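You operate a simulated robot arm through the tools that you are given. There is no shell and no other tool.

Carry out the task below with a simulated robot arm. There is one attempt and no reset: what you move stays moved.

JOB
Swap the scorched middle fuse for the spare of the same rating.
Fine: main lever off before a fuse moves and on again after; stand the old fuse in the red tray; leave the other fuses. Set down upright: fuse. Where these are worked on the way, their far stop is far enough and under half their travel is too little: main lever.

Only the result counts: the job must be done as asked and must still hold three seconds after the hand-in. Knocking over, shifting, dropping, spilling or breaking anything else fails it.

ROBOT AND FRAMES
A 7-joint arm with a two-finger parallel gripper, fixed in place. Base frame: the origin is at the foot of the arm, x ahead of it, y to its left, z up; the work surface is at about z = 0.9. Units: m, rad, N and s.
Its first joint turns from -2.897 to 2.897 rad. Payload 4.4 kg.
Tool frame: the origin (TCP) lies between the finger pads and is the grasp point; the fingertips stand 0.023 m ahead of it; z points along the fingers, y is the line along which they close. The gripper opens to 0.094 m. The fingers are 0.038 m wide and 0.01 m thick; the gripper's body (0.054 by 0.096 m) begins 0.039 m behind the TCP.
Orientation is that of the tool frame in the base frame, as a unit quaternion [x, y, z, w]. With the fingers straight down and closing along the base's y, the tool's x points along the base's -x, its y along +y and its z along -z.

CONTROLS
- The arm moves only by the tool play_rows. Its argument "targets" is a list of rows, each a list of 7 numbers: the finger opening in m, from 0 to 0.094, then the shift along the base's x, y, z in m, then the turn, a rotation vector about the base's x, y, z in rad. In form: [[hand, x, y, z, ax, ay, az], ...]. A call has 1 to 20 rows; each row shifts and turns the commanded pose from where the row before left it. Rows are played at 5 a second. More than 0.05 m and 0.15 rad between two rows, or a gripper value outside its range, and nothing of the call is played. Where a pose cannot be reached the arm comes as near as it can. A force on the tool above 70 N (or 10 N above the force at the start of the call, whichever is more), or a blocked arm, ends the call early, and 0.2 s more pass. The fingers move at their own pace (about 0.072 m/s each) and stop on an object; they squeeze with about 27 N. The grip force told is the motor's: it shows also when the fingers shut on nothing. Time passes only in rows, and 0.2 s behind the last, so rows that do not move let the fingers close. The reply holds the time, the measured pose of the TCP, the force on the tool along the base axes, the opening and the grip force, in the units named above and with some noise, with the torque about the TCP (base axes, N m) and any sound that the robot's microphone picked up.
- Cameras (640 x 400 px; columns grow to the right, rows downward): "scene" is fixed at [0.2187, -0.4986, 1.51]; the picture's right is [0.90, -0.44, 0.00], its down [-0.11, -0.23, -0.97] and it looks along [0.42, 0.87, -0.25] (base axes); focal length 354 px, centre (320, 200). "wrist" rides on the gripper at [0.087, 0.016, -0.075] in the tool frame; the picture's right is [-0.18, 0.98, 0.00], its down [-0.58, -0.11, -0.81] and it looks along [-0.79, -0.15, 0.59] (tool axes); focal length 243 px, centre (320, 200). There is no depth. A picture from a camera that has moved, and an enlarged one, comes with that camera's place and axes in the base frame and with its lens.
- get_image(camera): a new picture of that camera. It takes no simulated time.
- close_up(camera, box): a new picture of the part [left, top, right, bottom] of that camera's present view, enlarged. It takes no simulated time.
- job_done(): hands the job in; it is judged then, once.

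Nothing tells you positions but the pictures and the camera data. Unless the task says otherwise, let go and move clear before handing in.

The tools are called after "Emit:" as name(argument=value, ...) on one line, values as JSON. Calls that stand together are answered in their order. play_rows: Moves the arm, as the interface text tells. Its arguments: {"type":"object","properties":{"targets":{"type":"array"}},"required":["targets"]} The other tools are called the same way: get_image (camera) takes a picture; close_up (camera, box) takes an enlarged picture of a part of a camera's view; job_done () hands the job in.

At the start:

```text
t: 0.0
tcp_pos: [0.2928, 0.8396, 1.1844]
tool_rot: [0.001, 1.0, -0.002, -0.001]
force: [-0.1, 0.9, -0.7]
wrist_torque: [0.02, -0.01, 0.02]
grip_width: 0.0938
finger_force: 0.1
```

scene: 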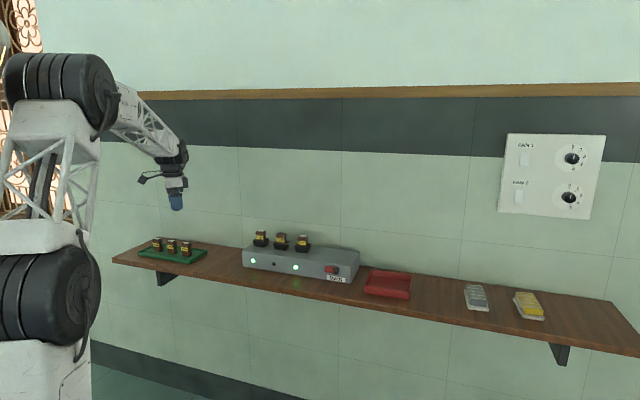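
wrist: 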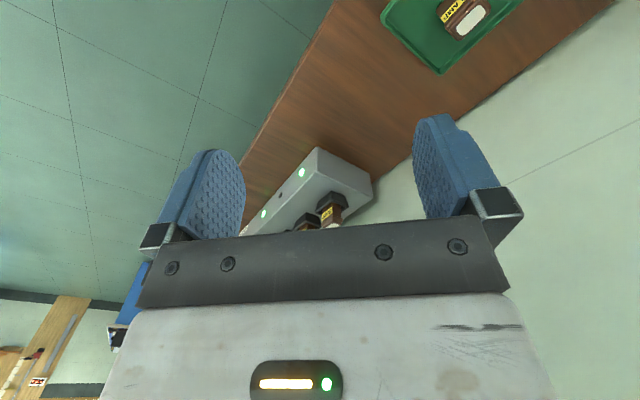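

I see a shelf with a green tray holding three spare fuses, a grey fuse box with three fuses and a red main lever, and a red tray to its right. I'll zoom in on each before moving.

Emit:
close_up(camera="scene", box=[230, 220, 370, 300])

Emit:
close_up(camera="scene", box=[120, 220, 230, 280])

Emit:
close_up(camera="scene", box=[350, 250, 570, 340])

Emit:
close_up(camera="wrist", box=[220, 120, 420, 250])

```text
4.57 times, centred on (300, 260) of scene
camera zoom: at [0.2187, -0.4986, 1.51], right [0.9, -0.44, 0.0], down [-0.11, -0.23, -0.97], along [0.42, 0.87, -0.25], focal length 1620 px, centre (411, -74)
```

zoom: 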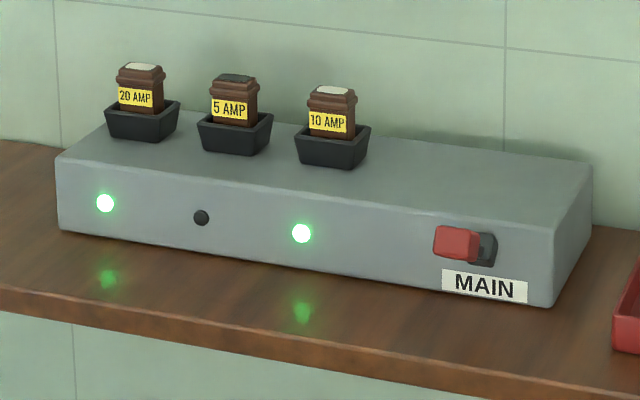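

```text
5.82 times, centred on (175, 250) of scene
camera zoom: at [0.2187, -0.4986, 1.51], right [0.9, -0.44, 0.0], down [-0.11, -0.23, -0.97], along [0.42, 0.87, -0.25], focal length 2061 px, centre (1164, -91)
```

zoom: 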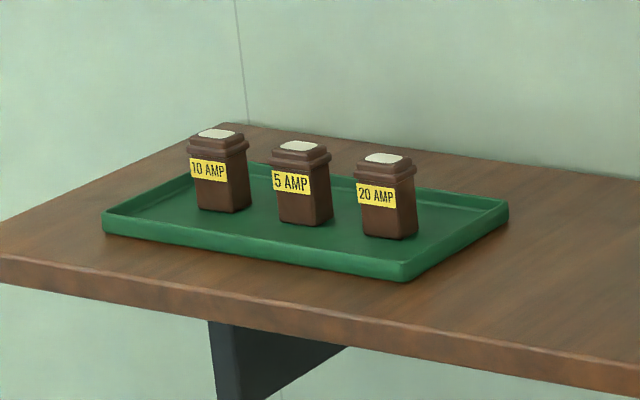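

```text
2.91 times, centred on (460, 295) of scene
camera zoom: at [0.2187, -0.4986, 1.51], right [0.9, -0.44, 0.0], down [-0.11, -0.23, -0.97], along [0.42, 0.87, -0.25], focal length 1031 px, centre (-87, -76)
```

zoom: 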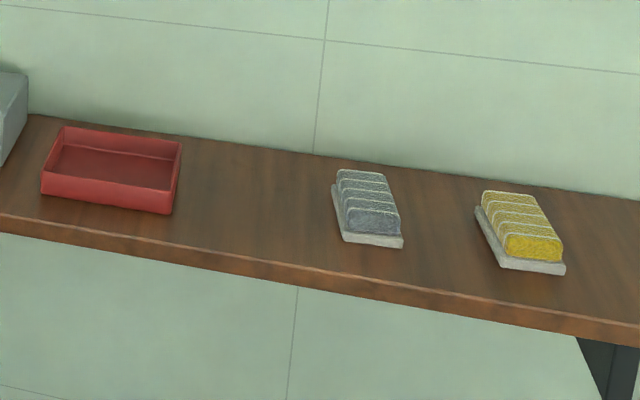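

```text
3.08 times, centred on (320, 185) of wrist
camera zoom: at [0.2065, 0.8547, 1.2586], right [0.18, 0.98, 0.0], down [0.58, -0.11, 0.81], along [0.79, -0.15, -0.59], focal length 746 px, centre (320, 246)
```

zoom: 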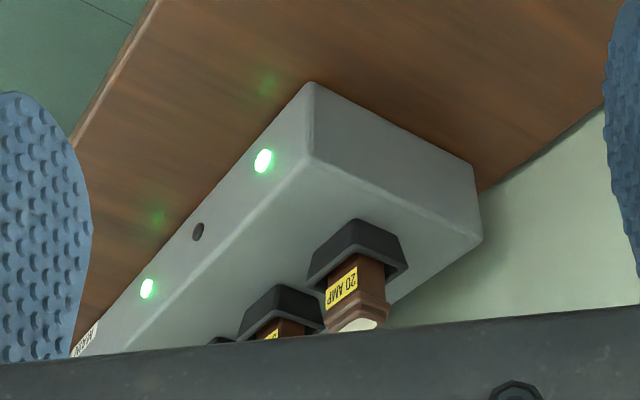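

The shelf runs diagonally (about -45° in the base frame). The box front-left corner is near (0.51, 0.79, 0.97), the scorched 5 AMP fuse near (0.65, 0.75), the spare 5 AMP in the middle of the green tray near (0.26, 1.03), and the red tray near (0.93, 0.43). First I'll move to a clear viewpoint in front of the box, with the hand turned to line up with the shelf.

Emit:
play_rows(targets=[[0.094, 0.0202, -0.0345, 0.0066, 0, 0, 0.0785], [0.094, 0.0202, -0.0345, 0.0066, 0, 0, 0.0785], [0.094, 0.0202, -0.0345, 0.0066, 0, 0, 0.0785], [0.094, 0.0202, -0.0345, 0.0066, 0, 0, 0.0785], [0.094, 0.0202, -0.0345, 0.0066, 0, 0, 0.0785], [0.094, 0.0202, -0.0345, 0.0066, 0, 0, 0.0785], [0.094, 0.0202, -0.0345, 0.0066, 0, 0, 0.0785], [0.094, 0.0202, -0.0345, 0.0066, 0, 0, 0.0785], [0.094, 0.0202, -0.0345, 0.0066, 0, 0, 0.0785], [0.094, 0.0202, -0.0345, 0.0066, 0, 0, 0.0785], [0.094, 0, 0, 0, 0, 0, 0]])

Emit:
get_image(camera="wrist")

Emit:
get_image(camera="scene")

```text
t: 2.4
tcp_pos: [0.4948, 0.4936, 1.2482]
tool_rot: [-0.383, 0.924, -0.002, 0.0]
force: [-0.5, -0.2, 0.1]
wrist_torque: [0.0, -0.02, 0.02]
grip_width: 0.0939
finger_force: 0.1
```

```text
taken
camera wrist: at [0.4226, 0.4433, 1.3242], right [-0.57, 0.82, 0.0], down [0.49, 0.34, 0.81], along [0.67, 0.45, -0.59], focal length 243 px, centre (320, 200)
```

wrist: 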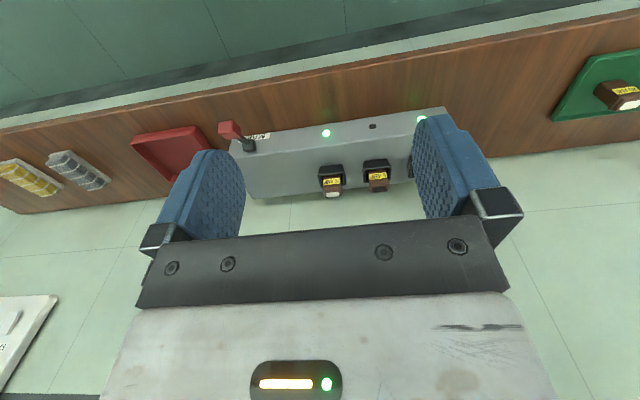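

```text
taken
```

scene: 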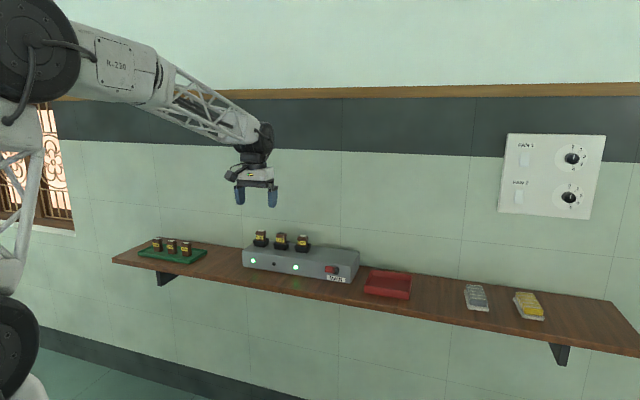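

Emit:
close_up(camera="wrist", box=[190, 90, 450, 220])

Emit:
close_up(camera="wrist", box=[200, 110, 300, 170])

Emit:
close_up(camera="scene", box=[310, 250, 370, 295])

```text
2.46 times, centred on (320, 155) of wrist
camera zoom: at [0.4226, 0.4433, 1.3242], right [-0.57, 0.82, 0.0], down [0.49, 0.34, 0.81], along [0.67, 0.45, -0.59], focal length 597 px, centre (320, 311)
```

zoom: 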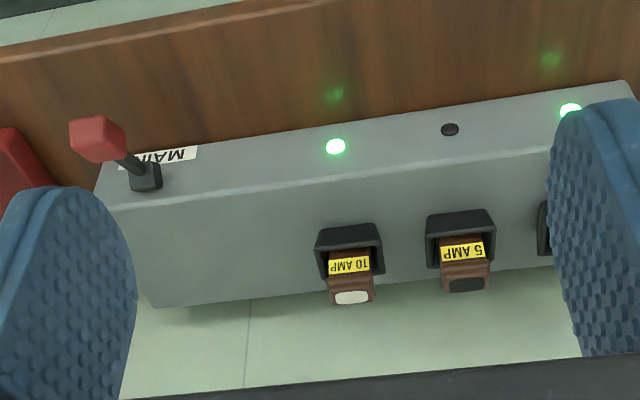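

```text
6.40 times, centred on (250, 140) of wrist
camera zoom: at [0.4226, 0.4433, 1.3242], right [-0.57, 0.82, 0.0], down [0.49, 0.34, 0.81], along [0.67, 0.45, -0.59], focal length 1553 px, centre (768, 584)
```

zoom: 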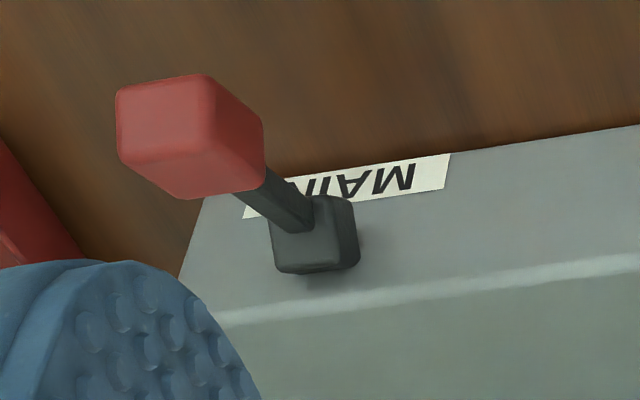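

```text
8.89 times, centred on (340, 272) of scene
camera zoom: at [0.2187, -0.4986, 1.51], right [0.9, -0.44, 0.0], down [-0.11, -0.23, -0.97], along [0.42, 0.87, -0.25], focal length 3149 px, centre (142, -444)
```

zoom: 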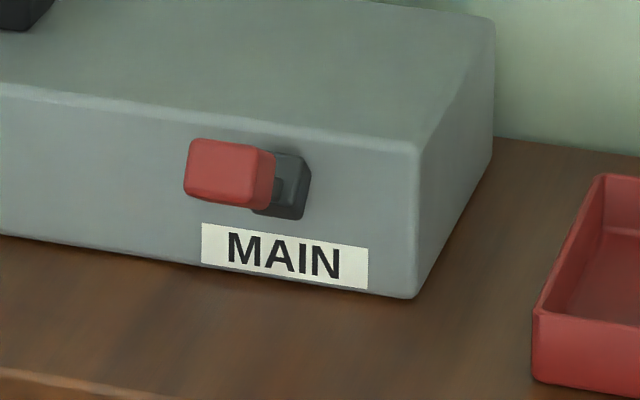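

The main lever is a red block on a stem that sticks out of the box front and points upward for on. I estimate the block at about (0.73, 0.47, 0.985). I'll move closer to measure it.

Emit:
play_rows(targets=[[0.094, 0.0217, -0.0215, -0.0297, 0, 0, 0], [0.094, 0.0217, -0.0215, -0.0297, 0, 0, 0], [0.094, 0.0217, -0.0215, -0.0297, 0, 0, 0], [0.094, 0.0217, -0.0215, -0.0297, 0, 0, 0], [0.094, 0.0217, -0.0215, -0.0297, 0, 0, 0], [0.094, 0.0217, -0.0215, -0.0297, 0, 0, 0], [0.094, 0, 0, 0, 0, 0, 0]])

Emit:
get_image(camera="wrist")

Emit:
get_image(camera="scene")

```text
t: 4.0
tcp_pos: [0.6246, 0.3653, 1.0714]
tool_rot: [-0.382, 0.924, -0.002, -0.001]
force: [-0.6, 0.8, -0.4]
wrist_torque: [-0.01, 0.0, -0.04]
grip_width: 0.094
finger_force: 0.1
```

```text
taken
camera wrist: at [0.5525, 0.3144, 1.1457], right [-0.56, 0.83, 0.0], down [0.49, 0.34, 0.81], along [0.67, 0.45, -0.59], focal length 243 px, centre (320, 200)
```

wrist: 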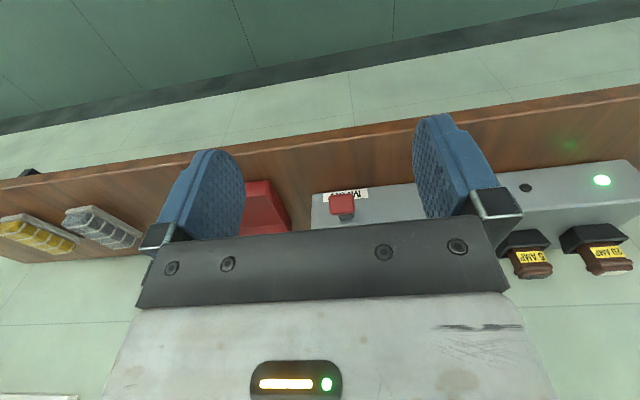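

```text
taken
```

scene: 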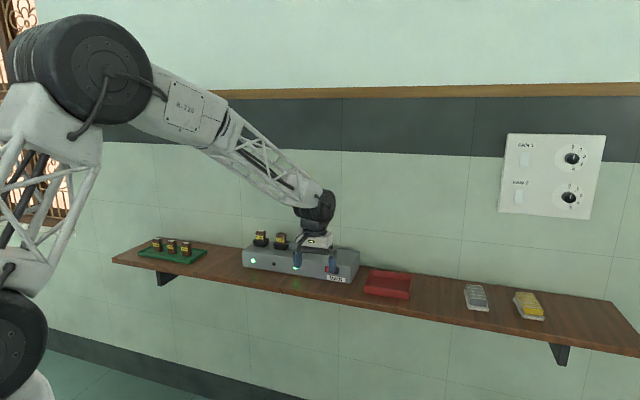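

Emit:
close_up(camera="wrist", box=[240, 160, 440, 260])

Emit:
close_up(camera="wrist", box=[300, 170, 380, 240])

Emit:
close_up(camera="wrist", box=[480, 150, 640, 290])

```text
3.20 times, centred on (340, 210) of wrist
camera zoom: at [0.5525, 0.3144, 1.1457], right [-0.56, 0.83, 0.0], down [0.49, 0.34, 0.81], along [0.67, 0.45, -0.59], focal length 776 px, centre (256, 168)
```

zoom: 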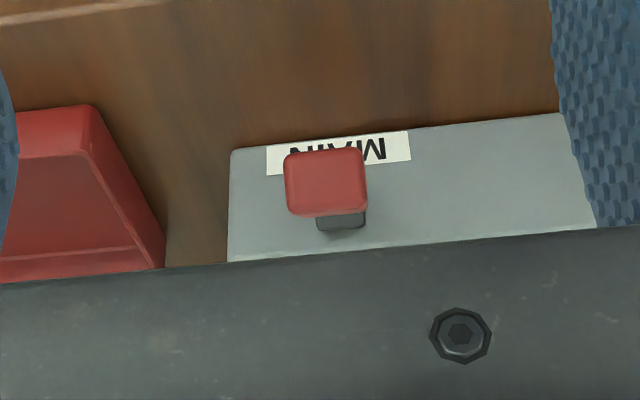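

```text
5.71 times, centred on (340, 205) of wrist
camera zoom: at [0.5525, 0.3144, 1.1457], right [-0.56, 0.83, 0.0], down [0.49, 0.34, 0.81], along [0.67, 0.45, -0.59], focal length 1386 px, centre (206, 171)
```

zoom: 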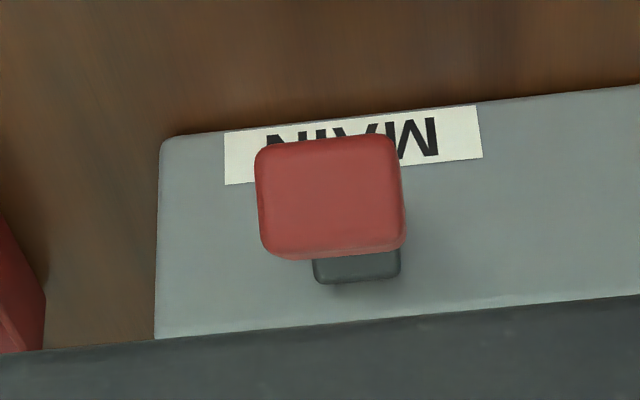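

```text
2.86 times, centred on (560, 220) of wrist
camera zoom: at [0.5525, 0.3144, 1.1457], right [-0.56, 0.83, 0.0], down [0.49, 0.34, 0.81], along [0.67, 0.45, -0.59], focal length 693 px, centre (-366, 143)
```

zoom: 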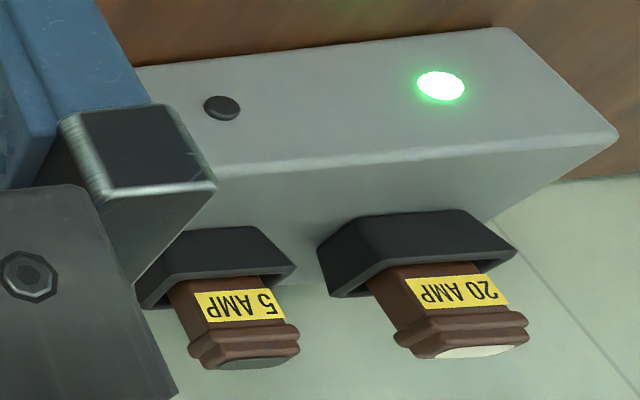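

The lever block faces the camera at about s=0.185 along the shelf and 0.843 out from the base, near z 0.986. It points upward, so off should be down. I'll close the fingers, move above the block and press down in small steps.

Emit:
play_rows(targets=[[0.0, 0.0253, 0.0253, 0, 0, 0, 0], [0.0, 0.0253, 0.0253, 0, 0, 0, 0], [0.0, 0.0253, 0.0253, 0, 0, 0, 0], [0.0, 0.0253, 0.0253, 0, 0, 0, 0], [0.0, 0, 0, -0.01, 0, 0, 0], [0.0, 0, 0, -0.01, 0, 0, 0], [0.0, 0, 0, 0, 0, 0, 0]])

Emit:
get_image(camera="wrist")

Emit:
close_up(camera="scene", box=[230, 180, 390, 300])

```text
t: 5.6
tcp_pos: [0.7244, 0.4659, 1.0504]
tool_rot: [-0.382, 0.924, -0.002, 0.0]
force: [1.4, 1.0, -0.8]
wrist_torque: [-0.03, 0.0, 0.02]
grip_width: 0.0
finger_force: 27.0
```

```text
taken
camera wrist: at [0.6534, 0.4157, 1.126], right [-0.56, 0.83, 0.0], down [0.49, 0.34, 0.81], along [0.67, 0.45, -0.59], focal length 243 px, centre (320, 200)
```

wrist: 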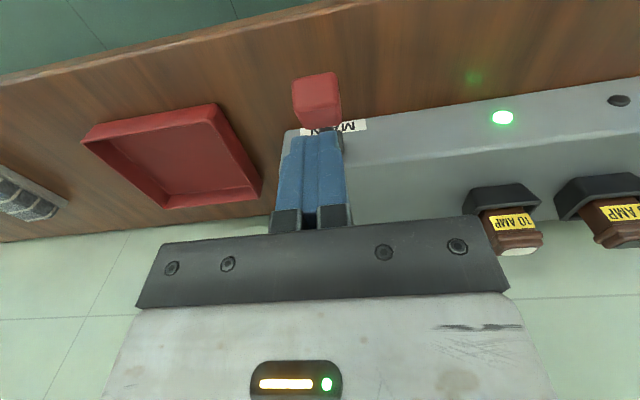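

```text
3.33 times, centred on (310, 240) of scene
camera zoom: at [0.2187, -0.4986, 1.51], right [0.9, -0.44, 0.0], down [-0.11, -0.23, -0.97], along [0.42, 0.87, -0.25], focal length 1181 px, centre (353, 67)
```

zoom: 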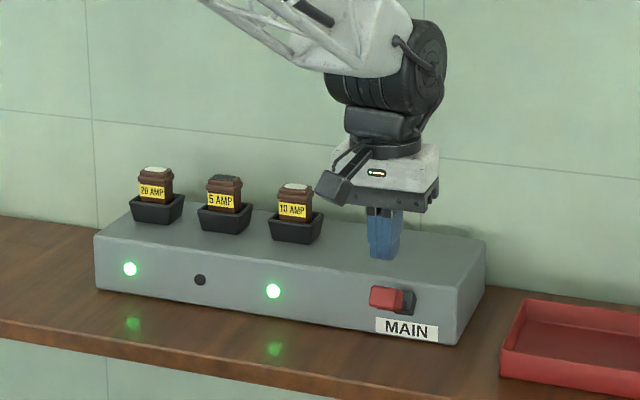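

The closed fingertips are above the lever block. Now I'll press down.

Emit:
play_rows(targets=[[0.0, 0, 0, -0.01, 0, 0, 0], [0.0, 0, 0, -0.01, 0, 0, 0], [0.0, 0, 0, -0.008, 0, 0, 0], [0.0, 0, 0, -0.008, 0, 0, 0], [0.0, 0, 0, -0.008, 0, 0, 0], [0.0, 0, 0, 0, 0, 0, 0]])

Emit:
close_up(camera="scene", box=[230, 180, 390, 300])

Emit:
get_image(camera="wrist")

```text
t: 7.0
tcp_pos: [0.7257, 0.4658, 1.0067]
tool_rot: [-0.383, 0.924, -0.002, 0.0]
force: [0.4, 0.0, -0.1]
wrist_torque: [0.0, 0.01, -0.03]
grip_width: 0.0
finger_force: 27.1
```

```text
3.33 times, centred on (310, 240) of scene
camera zoom: at [0.2187, -0.4986, 1.51], right [0.9, -0.44, 0.0], down [-0.11, -0.23, -0.97], along [0.42, 0.87, -0.25], focal length 1181 px, centre (353, 67)
```

zoom: 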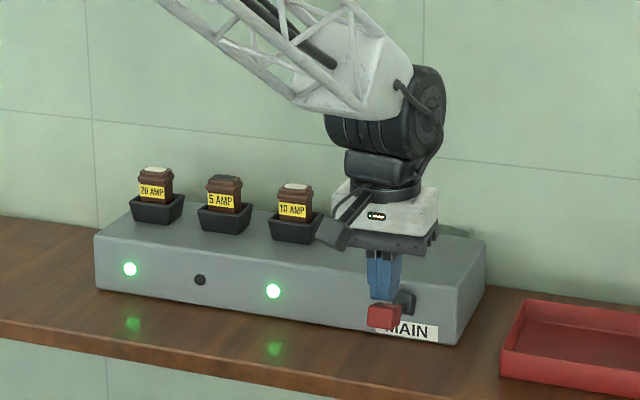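

```text
taken
camera wrist: at [0.6535, 0.4157, 1.0817], right [-0.56, 0.83, 0.0], down [0.49, 0.34, 0.81], along [0.67, 0.45, -0.59], focal length 243 px, centre (320, 200)
```

wrist: 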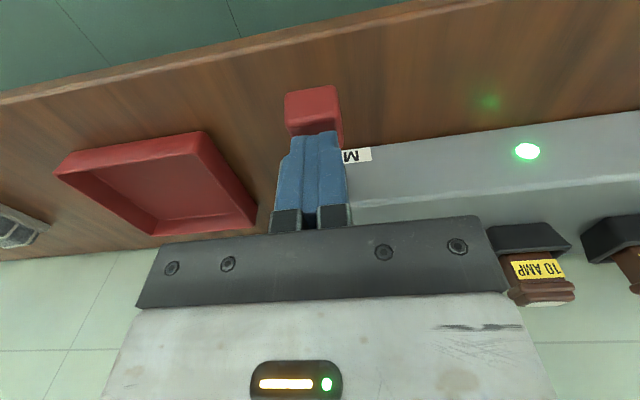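

The lever is moving down with almost no force, and the LEDs are still lit. I'll keep pressing down.

Emit:
play_rows(targets=[[0.0, 0, 0, -0.006, 0, 0, 0], [0.0, 0, 0, -0.006, 0, 0, 0], [0.0, 0, 0, -0.006, 0, 0, 0], [0.0, 0, 0, -0.006, 0, 0, 0], [0.0, 0, 0, 0, 0, 0, 0]])

Emit:
close_up(camera="scene", box=[230, 180, 390, 300])

```text
t: 8.2
tcp_pos: [0.7265, 0.4672, 0.983]
tool_rot: [-0.383, 0.924, -0.003, 0.0]
force: [-0.3, -0.5, 0.0]
wrist_torque: [0.02, 0.0, 0.01]
grip_width: 0.0002
finger_force: 26.8
```

```text
3.33 times, centred on (310, 240) of scene
camera zoom: at [0.2187, -0.4986, 1.51], right [0.9, -0.44, 0.0], down [-0.11, -0.23, -0.97], along [0.42, 0.87, -0.25], focal length 1181 px, centre (353, 67)
```

zoom: 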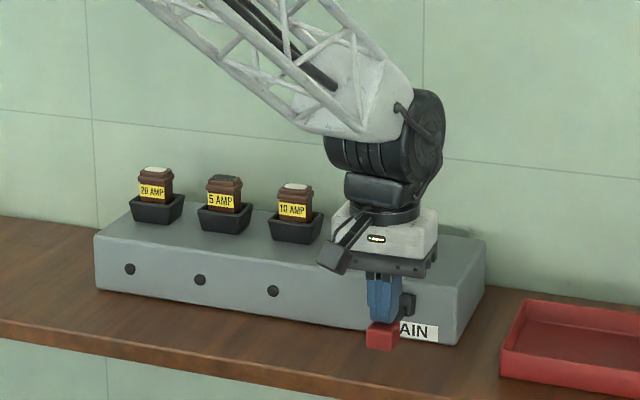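

The LEDs went out. I'll keep going gently to reach the far stop.

Emit:
play_rows(targets=[[0.0, 0, 0, -0.005, 0, 0, 0], [0.0, 0, 0, -0.005, 0, 0, 0], [0.0, 0, 0, -0.005, 0, 0, 0], [0.0, 0, 0, 0, 0, 0, 0]])

Emit:
close_up(camera="scene", box=[230, 180, 390, 300])

```text
t: 9.2
tcp_pos: [0.7267, 0.4672, 0.9671]
tool_rot: [-0.383, 0.924, -0.002, -0.001]
force: [1.2, 0.5, -0.6]
wrist_torque: [0.03, 0.01, 0.03]
grip_width: 0.0003
finger_force: 26.9
```

```text
3.33 times, centred on (310, 240) of scene
camera zoom: at [0.2187, -0.4986, 1.51], right [0.9, -0.44, 0.0], down [-0.11, -0.23, -0.97], along [0.42, 0.87, -0.25], focal length 1181 px, centre (353, 67)
```

zoom: 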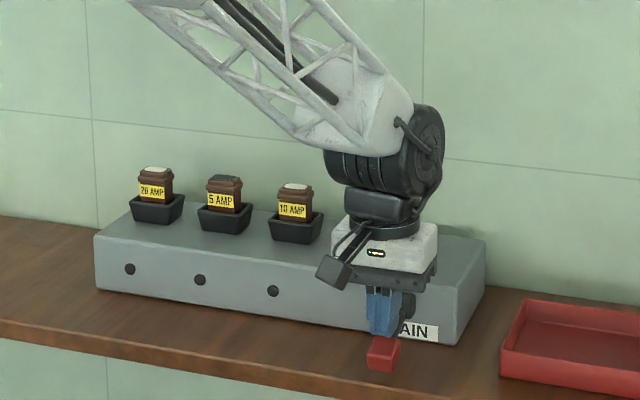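

Emit:
play_rows(targets=[[0.0, 0, 0, -0.005, 0, 0, 0], [0.0, 0, 0, -0.005, 0, 0, 0], [0.0, 0, 0, 0, 0, 0, 0]])

Emit:
close_up(camera="scene", box=[290, 230, 390, 300])

Emit:
get_image(camera="wrist")

```text
t: 10.0
tcp_pos: [0.7262, 0.4676, 0.9622]
tool_rot: [-0.383, 0.924, -0.002, 0.003]
force: [-12.6, -11.6, 54.5]
wrist_torque: [0.1, 0.17, 0.03]
grip_width: 0.0
finger_force: 27.4
```

```text
5.71 times, centred on (340, 265) of scene
camera zoom: at [0.2187, -0.4986, 1.51], right [0.9, -0.44, 0.0], down [-0.11, -0.23, -0.97], along [0.42, 0.87, -0.25], focal length 2024 px, centre (206, -171)
```

zoom: 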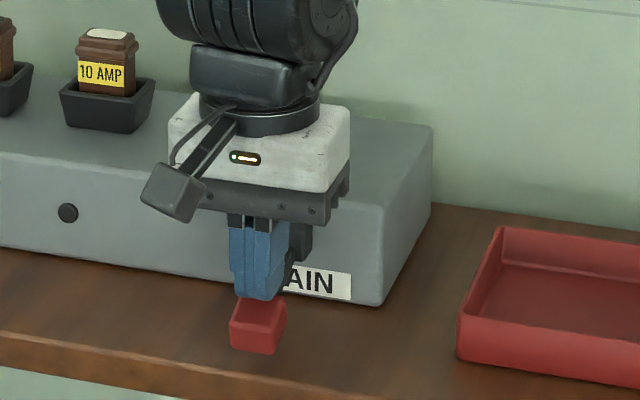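

```text
taken
camera wrist: at [0.6536, 0.4162, 1.0369], right [-0.56, 0.83, 0.0], down [0.48, 0.33, 0.81], along [0.67, 0.45, -0.59], focal length 243 px, centre (320, 200)
```

wrist: 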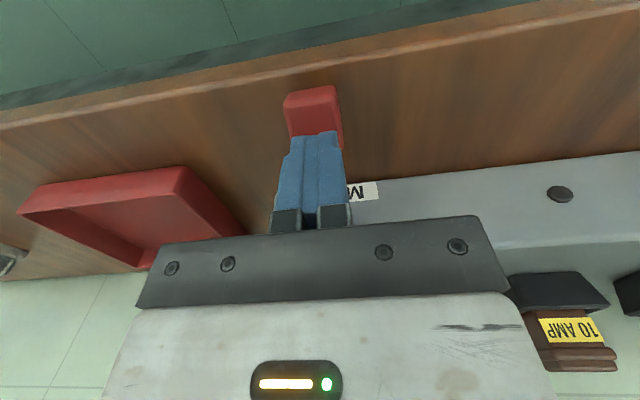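

The lever is at its lower stop with the LEDs off, so the main is off. Next I'll lift clear, open the fingers partway, tilt the hand outward for extra reach and move over the scorched middle fuse.

Emit:
play_rows(targets=[[0.0, 0, 0, 0.03, 0, 0, 0], [0.0, 0, 0, 0.045, 0, 0, 0], [0.0, 0, 0, 0.045, 0, 0, 0], [0.0, 0, 0, 0.045, 0, 0, 0], [0.03, 0, 0, 0.03, 0, 0, 0], [0.064, -0.0228, 0.0345, 0, 0.0514, -0.0514, 0], [0.064, -0.0228, 0.0345, 0, 0.0514, -0.0514, 0], [0.064, -0.0228, 0.0345, 0, 0.0514, -0.0514, 0], [0.064, -0.0228, 0.0345, 0, 0.0514, -0.0514, 0], [0.064, -0.0228, 0.0345, 0, 0.0514, -0.0514, 0], [0.064, -0.0228, 0.0345, 0, 0.0514, -0.0514, 0], [0.064, 0, 0, 0, 0, 0, 0]])

Emit:
get_image(camera="wrist")

Emit:
get_image(camera="scene")

```text
t: 12.6
tcp_pos: [0.5892, 0.673, 1.1534]
tool_rot: [-0.373, 0.902, 0.081, 0.201]
force: [0.2, -0.2, -0.1]
wrist_torque: [0.0, 0.0, -0.01]
grip_width: 0.064
finger_force: 0.0
```

```text
taken
camera wrist: at [0.4995, 0.6069, 1.1855], right [-0.58, 0.81, 0.07], down [0.21, 0.06, 0.98], along [0.79, 0.58, -0.2], focal length 243 px, centre (320, 200)
```

wrist: 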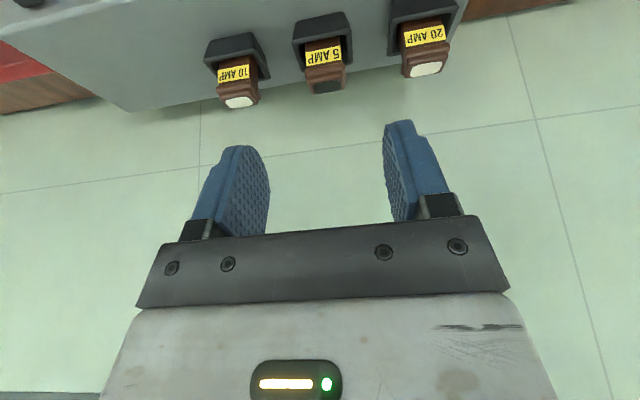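

```text
taken
```

scene: 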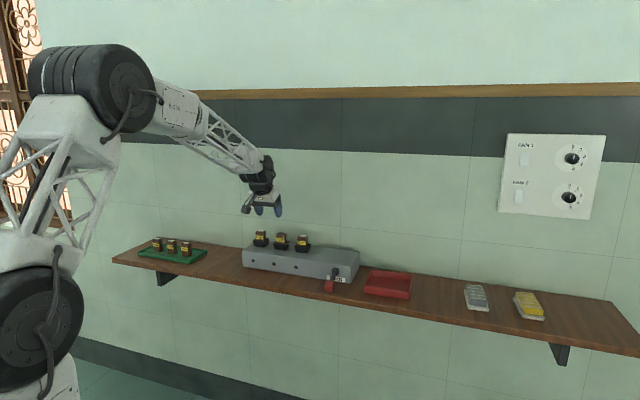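

Emit:
close_up(camera="wrist", box=[190, 0, 470, 130])

Emit:
close_up(camera="scene", box=[240, 220, 370, 300])

```text
2.29 times, centred on (330, 65) of wrist
camera zoom: at [0.4995, 0.6069, 1.1855], right [-0.58, 0.81, 0.07], down [0.21, 0.06, 0.98], along [0.79, 0.58, -0.2], focal length 555 px, centre (297, 509)
```

zoom: 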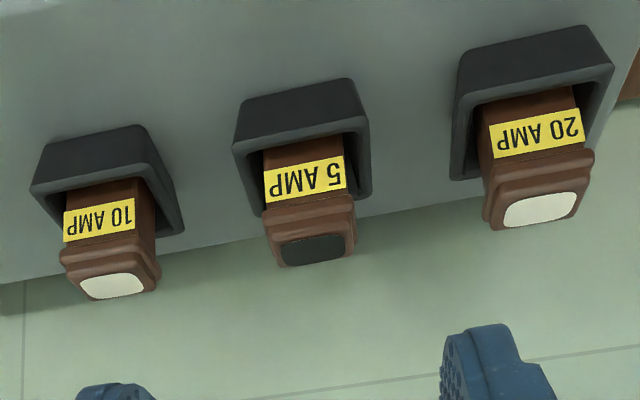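

```text
4.92 times, centred on (305, 260) of scene
camera zoom: at [0.2187, -0.4986, 1.51], right [0.9, -0.44, 0.0], down [-0.11, -0.23, -0.97], along [0.42, 0.87, -0.25], focal length 1744 px, centre (394, -95)
```

zoom: 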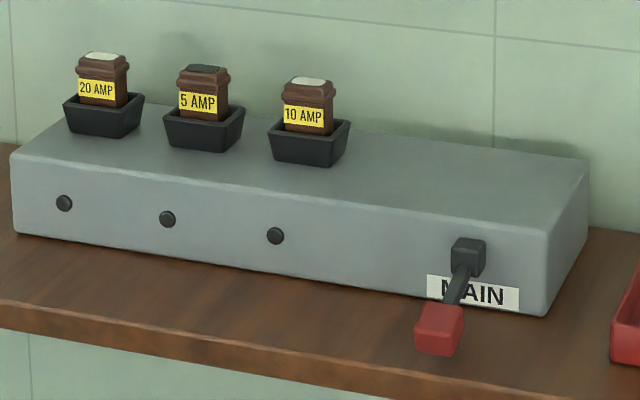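

The lever stays down. The scorched 5 AMP fuse is at about s=-0.059, 0.985 out, with its top at z≈1.036 and its cup rim at z≈1.005. Before gripping anything, I'll check the green tray and whether the arm can reach it.

Emit:
play_rows(targets=[[0.064, -0.0348, 0.0242, -0.002, 0.0103, -0.0103, 0], [0.064, -0.0348, 0.0242, -0.002, 0.0103, -0.0103, 0], [0.064, -0.0348, 0.0242, -0.002, 0.0103, -0.0103, 0], [0.064, -0.0348, 0.0242, -0.002, 0.0103, -0.0103, 0], [0.064, -0.0348, 0.0242, -0.002, 0.0103, -0.0103, 0], [0.064, -0.0348, 0.0242, -0.002, 0.0103, -0.0103, 0], [0.064, -0.0348, 0.0242, -0.002, 0.0103, -0.0103, 0], [0.064, -0.0348, 0.0242, -0.002, 0.0103, -0.0103, 0], [0.064, -0.0348, 0.0242, -0.002, 0.0103, -0.0103, 0], [0.064, -0.0348, 0.0242, -0.002, 0.0103, -0.0103, 0], [0.064, -0.0348, 0.0242, -0.002, 0.0103, -0.0103, 0], [0.064, -0.0348, 0.0242, -0.002, 0.0103, -0.0103, 0], [0.064, 0, 0, 0, 0, 0, 0]])

Emit:
get_image(camera="wrist")

Emit:
get_image(camera="scene")

```text
t: 15.4
tcp_pos: [0.1931, 0.9596, 1.1328]
tool_rot: [-0.354, 0.886, 0.11, 0.28]
force: [0.3, -0.1, -0.6]
wrist_torque: [-0.02, 0.0, 0.0]
grip_width: 0.0641
finger_force: 0.1
```

```text
taken
camera wrist: at [0.1004, 0.8933, 1.1436], right [-0.57, 0.82, 0.1], down [0.08, -0.07, 0.99], along [0.82, 0.57, -0.03], focal length 243 px, centre (320, 200)
```

wrist: 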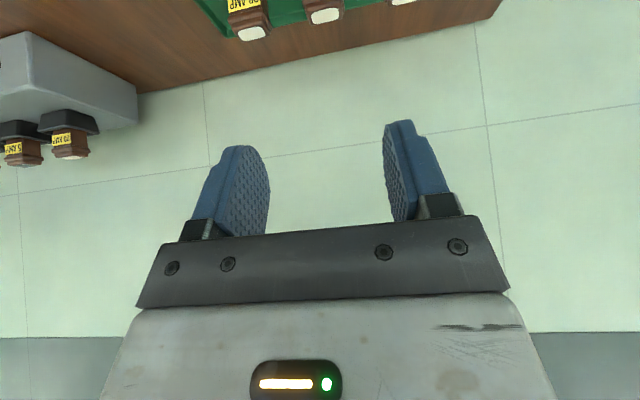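

```text
taken
```

scene: 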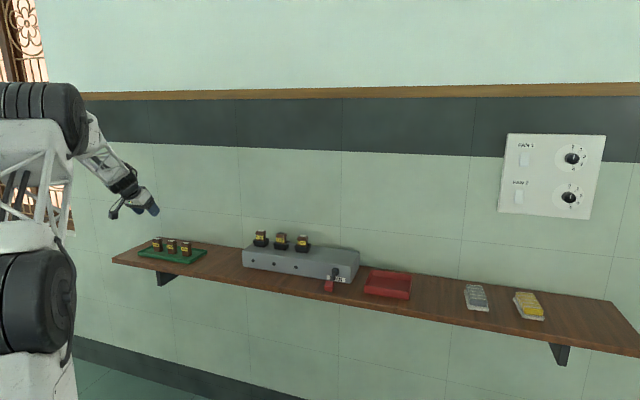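

Emit:
play_rows(targets=[[0.064, 0, 0, 0, 0, 0, 0], [0.064, 0, 0, 0, 0, 0, 0], [0.064, 0, 0, 0, 0, 0, 0]])

Emit:
close_up(camera="wrist", box=[180, 0, 480, 60])

Emit:
close_up(camera="scene", box=[0, 60, 240, 280])

```text
t: 16.2
tcp_pos: [0.1908, 0.9619, 1.1226]
tool_rot: [-0.356, 0.886, 0.106, 0.277]
force: [0.3, 0.7, -0.2]
wrist_torque: [0.03, 0.0, 0.0]
grip_width: 0.0638
finger_force: 0.1
```

```text
2.13 times, centred on (330, 30) of wrist
camera zoom: at [0.0976, 0.8939, 1.1343], right [-0.57, 0.82, 0.1], down [0.08, -0.06, 0.99], along [0.82, 0.57, -0.04], focal length 518 px, centre (299, 563)
```

zoom: 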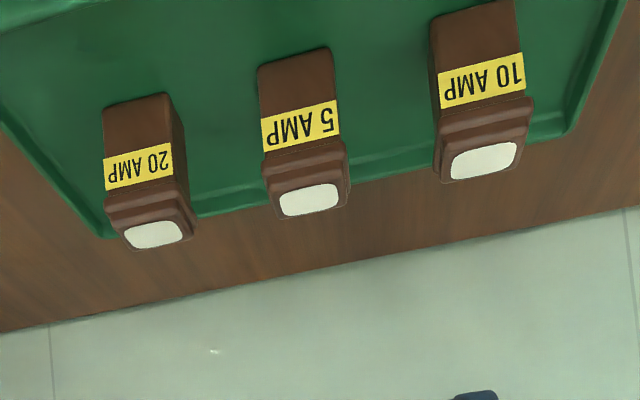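

```text
1.82 times, centred on (120, 170) of scene
camera zoom: at [0.2187, -0.4986, 1.51], right [0.9, -0.44, 0.0], down [-0.11, -0.23, -0.97], along [0.42, 0.87, -0.25], focal length 644 px, centre (684, 254)
```

zoom: 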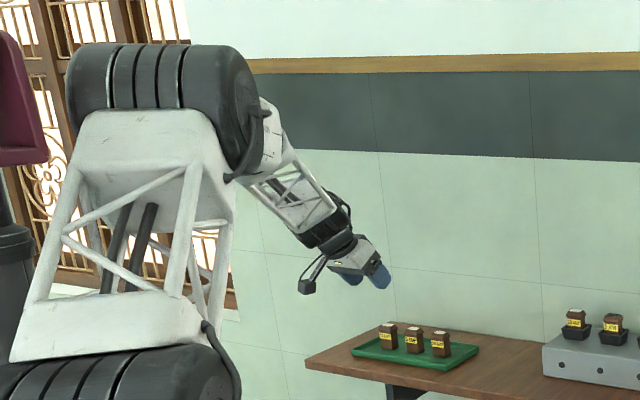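

The arm lags here, as if it's near a wrist limit. I'll hold still to see whether it converges.

Emit:
play_rows(targets=[[0.064, 0, 0, 0, 0, 0, 0], [0.064, 0, 0, 0, 0, 0, 0], [0.064, 0, 0, 0, 0, 0, 0], [0.064, 0, 0, 0, 0, 0, 0], [0.064, 0, 0, 0, 0, 0, 0], [0.064, 0, 0, 0, 0, 0, 0], [0.064, 0, 0, 0, 0, 0, 0], [0.064, 0, 0, 0, 0, 0, 0], [0.064, 0, 0, 0, 0, 0, 0], [0.064, 0, 0, 0, 0, 0, 0]])

Emit:
get_image(camera="wrist")

```text
t: 18.4
tcp_pos: [0.1918, 0.961, 1.1297]
tool_rot: [-0.354, 0.886, 0.109, 0.279]
force: [-0.3, 1.0, -0.3]
wrist_torque: [0.01, -0.02, 0.02]
grip_width: 0.0638
finger_force: 0.1
```

```text
taken
camera wrist: at [0.0993, 0.8935, 1.1412], right [-0.57, 0.82, 0.1], down [0.08, -0.06, 0.99], along [0.82, 0.57, -0.03], focal length 243 px, centre (320, 200)
```

wrist: 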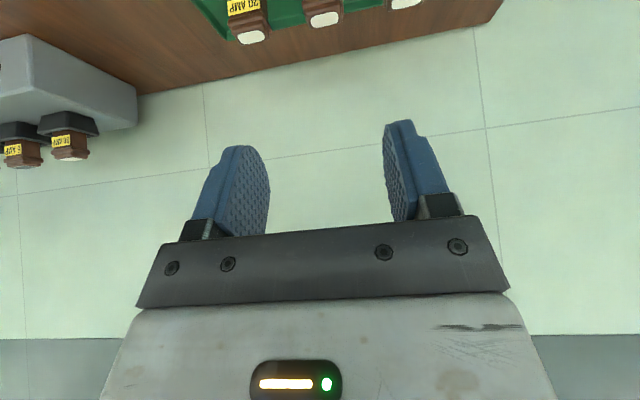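

The whole error is a rotation about the base axis, so the first joint is at its stop. Reaching further out toward the tray moves the wrist back off that stop. I'll measure the spare fuse from here.

Emit:
close_up(camera="wrist", box=[180, 0, 480, 60])

Emit:
close_up(camera="scene", box=[130, 225, 220, 275])

```text
2.13 times, centred on (330, 30) of wrist
camera zoom: at [0.0993, 0.8935, 1.1412], right [-0.57, 0.82, 0.1], down [0.08, -0.06, 0.99], along [0.82, 0.57, -0.03], focal length 518 px, centre (299, 563)
```

zoom: 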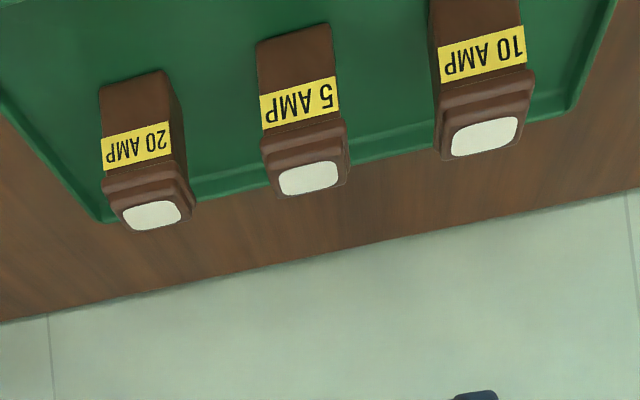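

```text
7.11 times, centred on (175, 250) of scene
camera zoom: at [0.2187, -0.4986, 1.51], right [0.9, -0.44, 0.0], down [-0.11, -0.23, -0.97], along [0.42, 0.87, -0.25], focal length 2519 px, centre (1351, -156)
```

zoom: 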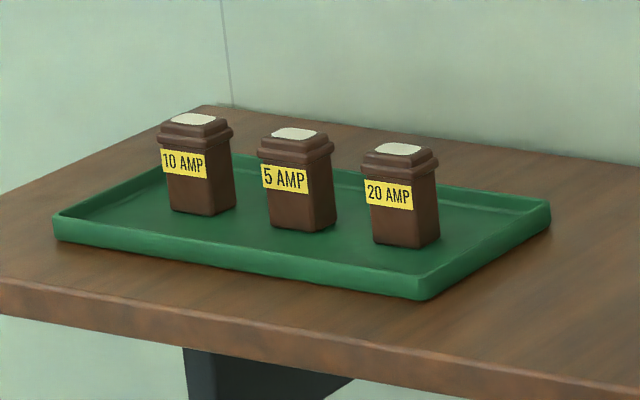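

The spare 5 AMP top is at about (0.273, 1.042, 0.963), so a fuse is about 0.055 m tall. I'll test reach by hovering well above it with the 35° tilt.

Emit:
play_rows(targets=[[0.064, 0.0246, 0.0188, -0.015, 0, 0, 0], [0.064, 0.0246, 0.0188, -0.015, 0, 0, 0], [0.064, 0.0246, 0.0188, -0.015, 0, 0, 0], [0.064, 0.0246, 0.0188, -0.015, 0, 0, 0], [0.064, 0, 0, -0.02, 0, 0, 0], [0.064, 0, 0, -0.02, 0, 0, 0], [0.064, 0, 0, 0, 0, 0, 0], [0.064, 0, 0, 0, 0, 0, 0]])

Emit:
get_image(camera="wrist")

Emit:
get_image(camera="scene")

```text
t: 20.2
tcp_pos: [0.2691, 1.0391, 1.0307]
tool_rot: [-0.365, 0.881, 0.114, 0.278]
force: [0.4, -0.2, -0.3]
wrist_torque: [0.05, 0.01, -0.01]
grip_width: 0.0641
finger_force: 0.0
```

```text
taken
camera wrist: at [0.1784, 0.9698, 1.0418], right [-0.59, 0.8, 0.1], down [0.08, -0.07, 0.99], along [0.81, 0.59, -0.03], focal length 243 px, centre (320, 200)
```

wrist: 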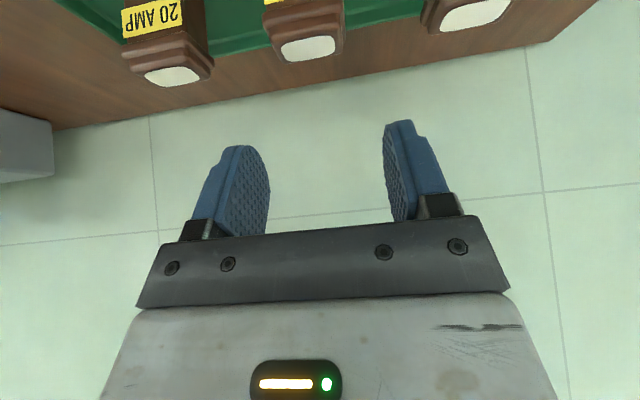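

```text
taken
```

scene: 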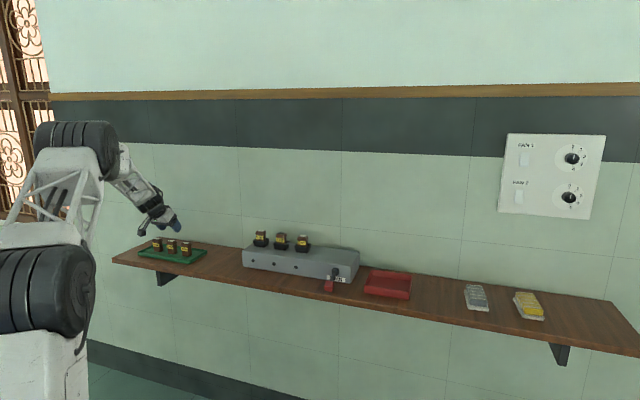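

Emit:
close_up(camera="wrist", box=[220, 0, 420, 120])

```text
3.20 times, centred on (320, 60) of wrist
camera zoom: at [0.1784, 0.9698, 1.0418], right [-0.59, 0.8, 0.1], down [0.08, -0.07, 0.99], along [0.81, 0.59, -0.03], focal length 776 px, centre (320, 648)
```

zoom: 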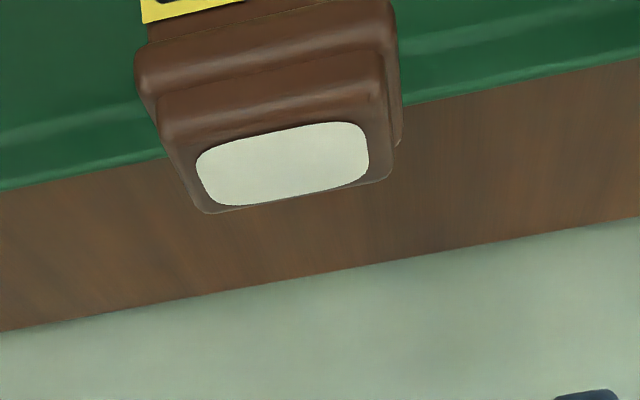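

The arm reached the hover point accurately, so the 35° tilt works at the tray. Now I'll raise, move over the scorched fuse in the box and check alignment before descending.

Emit:
play_rows(targets=[[0.064, 0, 0, 0.045, 0, 0, 0], [0.064, 0, 0, 0.045, 0, 0, 0], [0.064, 0.0318, -0.0253, 0, 0, 0, 0], [0.064, 0.0318, -0.0253, 0, 0, 0, 0], [0.064, 0.0318, -0.0253, 0, 0, 0, 0], [0.064, 0.0318, -0.0253, 0, 0, 0, 0], [0.064, 0.0318, -0.0253, 0, 0, 0, 0], [0.064, 0.0318, -0.0253, 0, 0, 0, 0], [0.064, 0.0318, -0.0253, 0, 0, 0, 0], [0.064, 0.0318, -0.0253, 0, 0, 0, 0], [0.064, 0.0318, -0.0253, 0, 0, 0, 0], [0.064, 0.0318, -0.0253, 0, 0, 0, 0], [0.064, 0.0318, -0.0253, 0, 0, 0, 0], [0.064, 0.0318, -0.0253, 0, 0, 0, 0], [0.064, 0, 0, -0.02, 0, 0, 0], [0.064, 0, 0, 0, 0, 0, 0]])

Emit:
get_image(camera="wrist")

Emit:
close_up(camera="scene", box=[220, 170, 400, 300])

```text
t: 23.6
tcp_pos: [0.6519, 0.7345, 1.0998]
tool_rot: [-0.365, 0.881, 0.114, 0.278]
force: [-0.7, 0.1, -0.2]
wrist_torque: [0.0, -0.02, 0.02]
grip_width: 0.064
finger_force: 0.0
```

```text
taken
camera wrist: at [0.5604, 0.6646, 1.1112], right [-0.59, 0.8, 0.1], down [0.08, -0.07, 0.99], along [0.81, 0.59, -0.03], focal length 243 px, centre (320, 200)
```

wrist: 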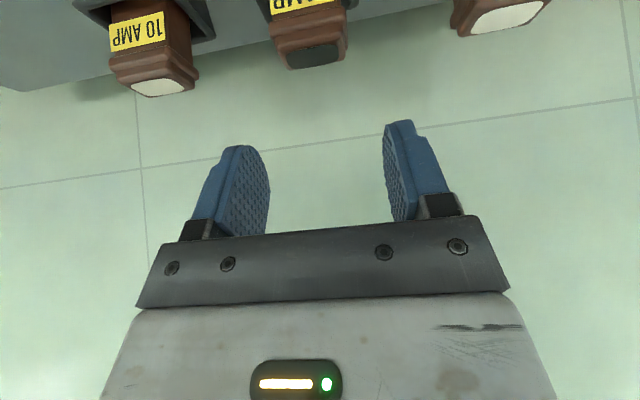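

```text
3.08 times, centred on (310, 235) of scene
camera zoom: at [0.2187, -0.4986, 1.51], right [0.9, -0.44, 0.0], down [-0.11, -0.23, -0.97], along [0.42, 0.87, -0.25], focal length 1090 px, centre (351, 92)
```

zoom: 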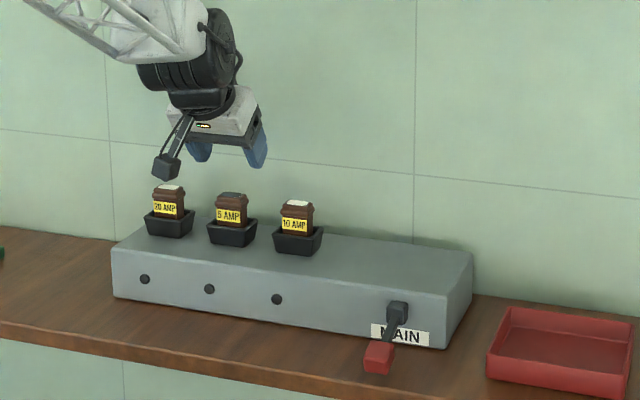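

Emit:
close_up(camera="wrist", box=[220, 0, 420, 120])

```text
3.20 times, centred on (320, 60) of wrist
camera zoom: at [0.5604, 0.6646, 1.1112], right [-0.59, 0.8, 0.1], down [0.08, -0.07, 0.99], along [0.81, 0.59, -0.03], focal length 776 px, centre (320, 648)
```

zoom: 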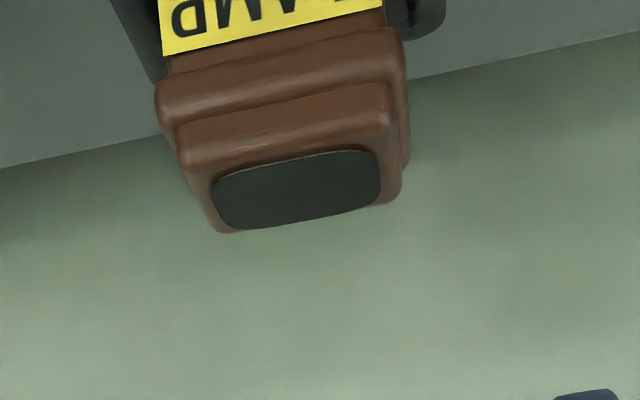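

Alignment is within about 1–2 mm. I'll descend most of the way with the fingers open and check again.

Emit:
play_rows(targets=[[0.06, -0.0008, 0.0003, -0.0125, 0, 0, 0], [0.06, 0, 0, -0.0125, 0, 0, 0], [0.06, 0, 0, -0.0125, 0, 0, 0], [0.06, 0, 0, -0.01, 0, 0, 0], [0.06, 0, 0, -0.007, 0, 0, 0], [0.06, 0, 0, 0, 0, 0, 0], [0.06, 0, 0, 0, 0, 0, 0]])

Emit:
get_image(camera="wrist")

Emit:
close_up(camera="scene", box=[230, 200, 350, 270])

```text
t: 25.2
tcp_pos: [0.6504, 0.7347, 1.0448]
tool_rot: [-0.365, 0.881, 0.113, 0.278]
force: [0.3, -0.5, 0.1]
wrist_torque: [0.04, -0.02, 0.03]
grip_width: 0.0601
finger_force: 0.2
```

```text
taken
camera wrist: at [0.5587, 0.6659, 1.0565], right [-0.59, 0.8, 0.1], down [0.08, -0.07, 0.99], along [0.81, 0.59, -0.03], focal length 243 px, centre (320, 200)
```

wrist: 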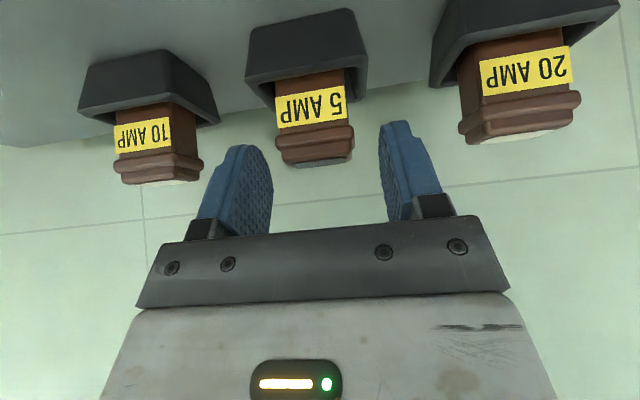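

```text
5.33 times, centred on (290, 235) of scene
camera zoom: at [0.2187, -0.4986, 1.51], right [0.9, -0.44, 0.0], down [-0.11, -0.23, -0.97], along [0.42, 0.87, -0.25], focal length 1890 px, centre (480, 13)
```

zoom: 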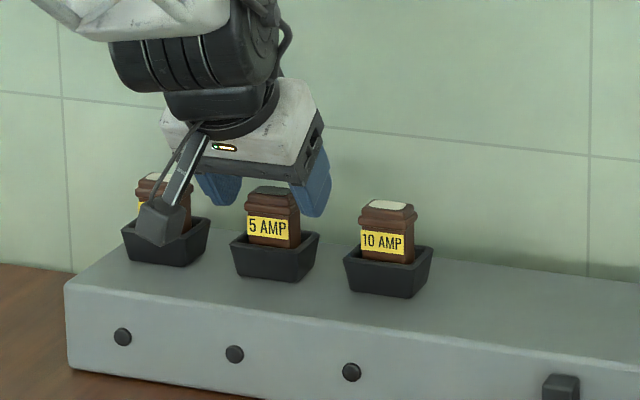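

The fingers straddle the scorched fuse and clear the cup rim and the neighbours. I'll go down the last 9 mm and close.

Emit:
play_rows(targets=[[0.06, 0, 0, -0.005, 0, 0, 0], [0.06, 0, 0, -0.0042, 0, 0, 0], [0.06, 0, 0, 0, 0, 0, 0], [0.0, 0, 0, 0, 0, 0, 0], [0.0, 0, 0, 0, 0, 0, 0], [0.0, 0, 0, 0, 0, 0, 0], [0.0, 0, 0, 0, 0, 0, 0]])

Emit:
get_image(camera="wrist")

Emit:
close_up(camera="scene", box=[230, 200, 350, 270])

```text
t: 26.8
tcp_pos: [0.6501, 0.7357, 1.0352]
tool_rot: [-0.364, 0.881, 0.114, 0.278]
force: [0.6, 0.5, -0.7]
wrist_torque: [0.0, -0.01, 0.0]
grip_width: 0.0331
finger_force: 27.5
```

```text
taken
camera wrist: at [0.559, 0.6659, 1.0475], right [-0.59, 0.8, 0.1], down [0.08, -0.06, 0.99], along [0.81, 0.59, -0.03], focal length 243 px, centre (320, 200)
```

wrist: 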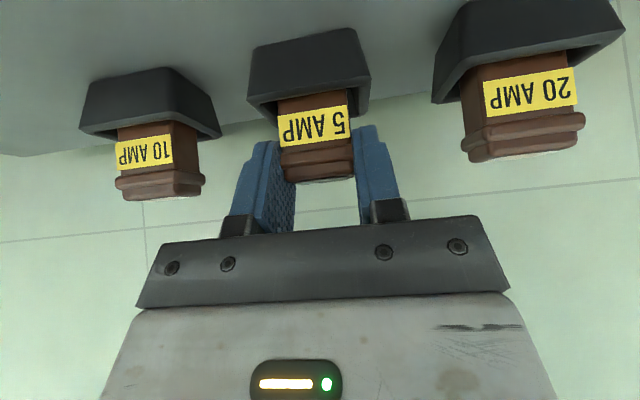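

```text
5.33 times, centred on (290, 235) of scene
camera zoom: at [0.2187, -0.4986, 1.51], right [0.9, -0.44, 0.0], down [-0.11, -0.23, -0.97], along [0.42, 0.87, -0.25], focal length 1890 px, centre (480, 13)
```

zoom: 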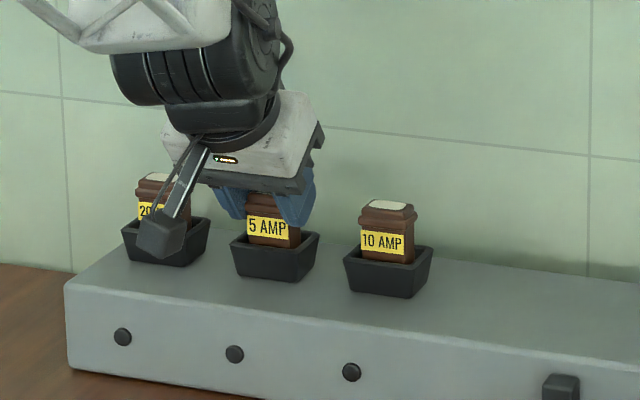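

The fuse is gripped at 0.033 m width. I'll lift it straight up slowly.

Emit:
play_rows(targets=[[0.0, 0, 0, 0.005, 0, 0, 0], [0.0, 0, 0, 0.005, 0, 0, 0], [0.0, 0, 0, 0.005, 0, 0, 0], [0.0, 0, 0, 0.01, 0, 0, 0], [0.0, 0, 0, 0.01, 0, 0, 0], [0.0, 0, 0, 0.01, 0, 0, 0], [0.0, 0, 0, 0.015, 0, 0, 0], [0.0, 0, 0, 0.015, 0, 0, 0], [0.0, 0, 0, 0.015, 0, 0, 0], [0.0, 0, 0, 0, 0, 0, 0]])

Emit:
get_image(camera="wrist")

Emit:
close_up(camera="scene", box=[230, 170, 350, 270])

```text
t: 29.0
tcp_pos: [0.651, 0.7348, 1.1251]
tool_rot: [-0.364, 0.881, 0.113, 0.279]
force: [0.3, 0.6, -0.6]
wrist_torque: [0.05, 0.0, 0.04]
grip_width: 0.0332
finger_force: 26.6
```

```text
taken
camera wrist: at [0.5591, 0.6658, 1.1373], right [-0.59, 0.8, 0.1], down [0.08, -0.07, 0.99], along [0.81, 0.59, -0.03], focal length 243 px, centre (320, 200)
```

wrist: 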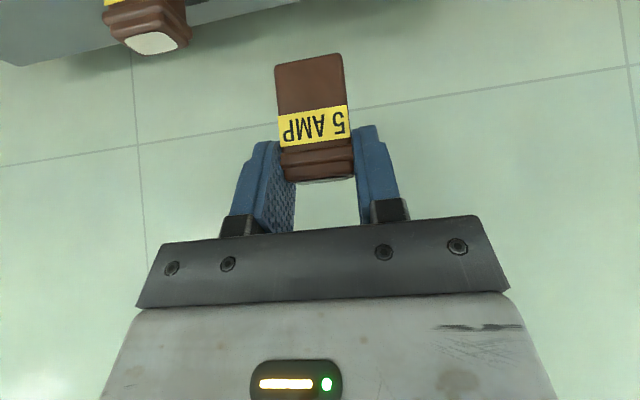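

```text
4.00 times, centred on (290, 220) of scene
camera zoom: at [0.2187, -0.4986, 1.51], right [0.9, -0.44, 0.0], down [-0.11, -0.23, -0.97], along [0.42, 0.87, -0.25], focal length 1417 px, centre (440, 120)
```

zoom: 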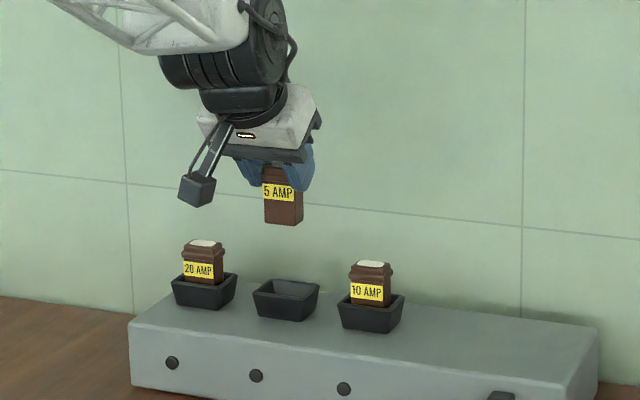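

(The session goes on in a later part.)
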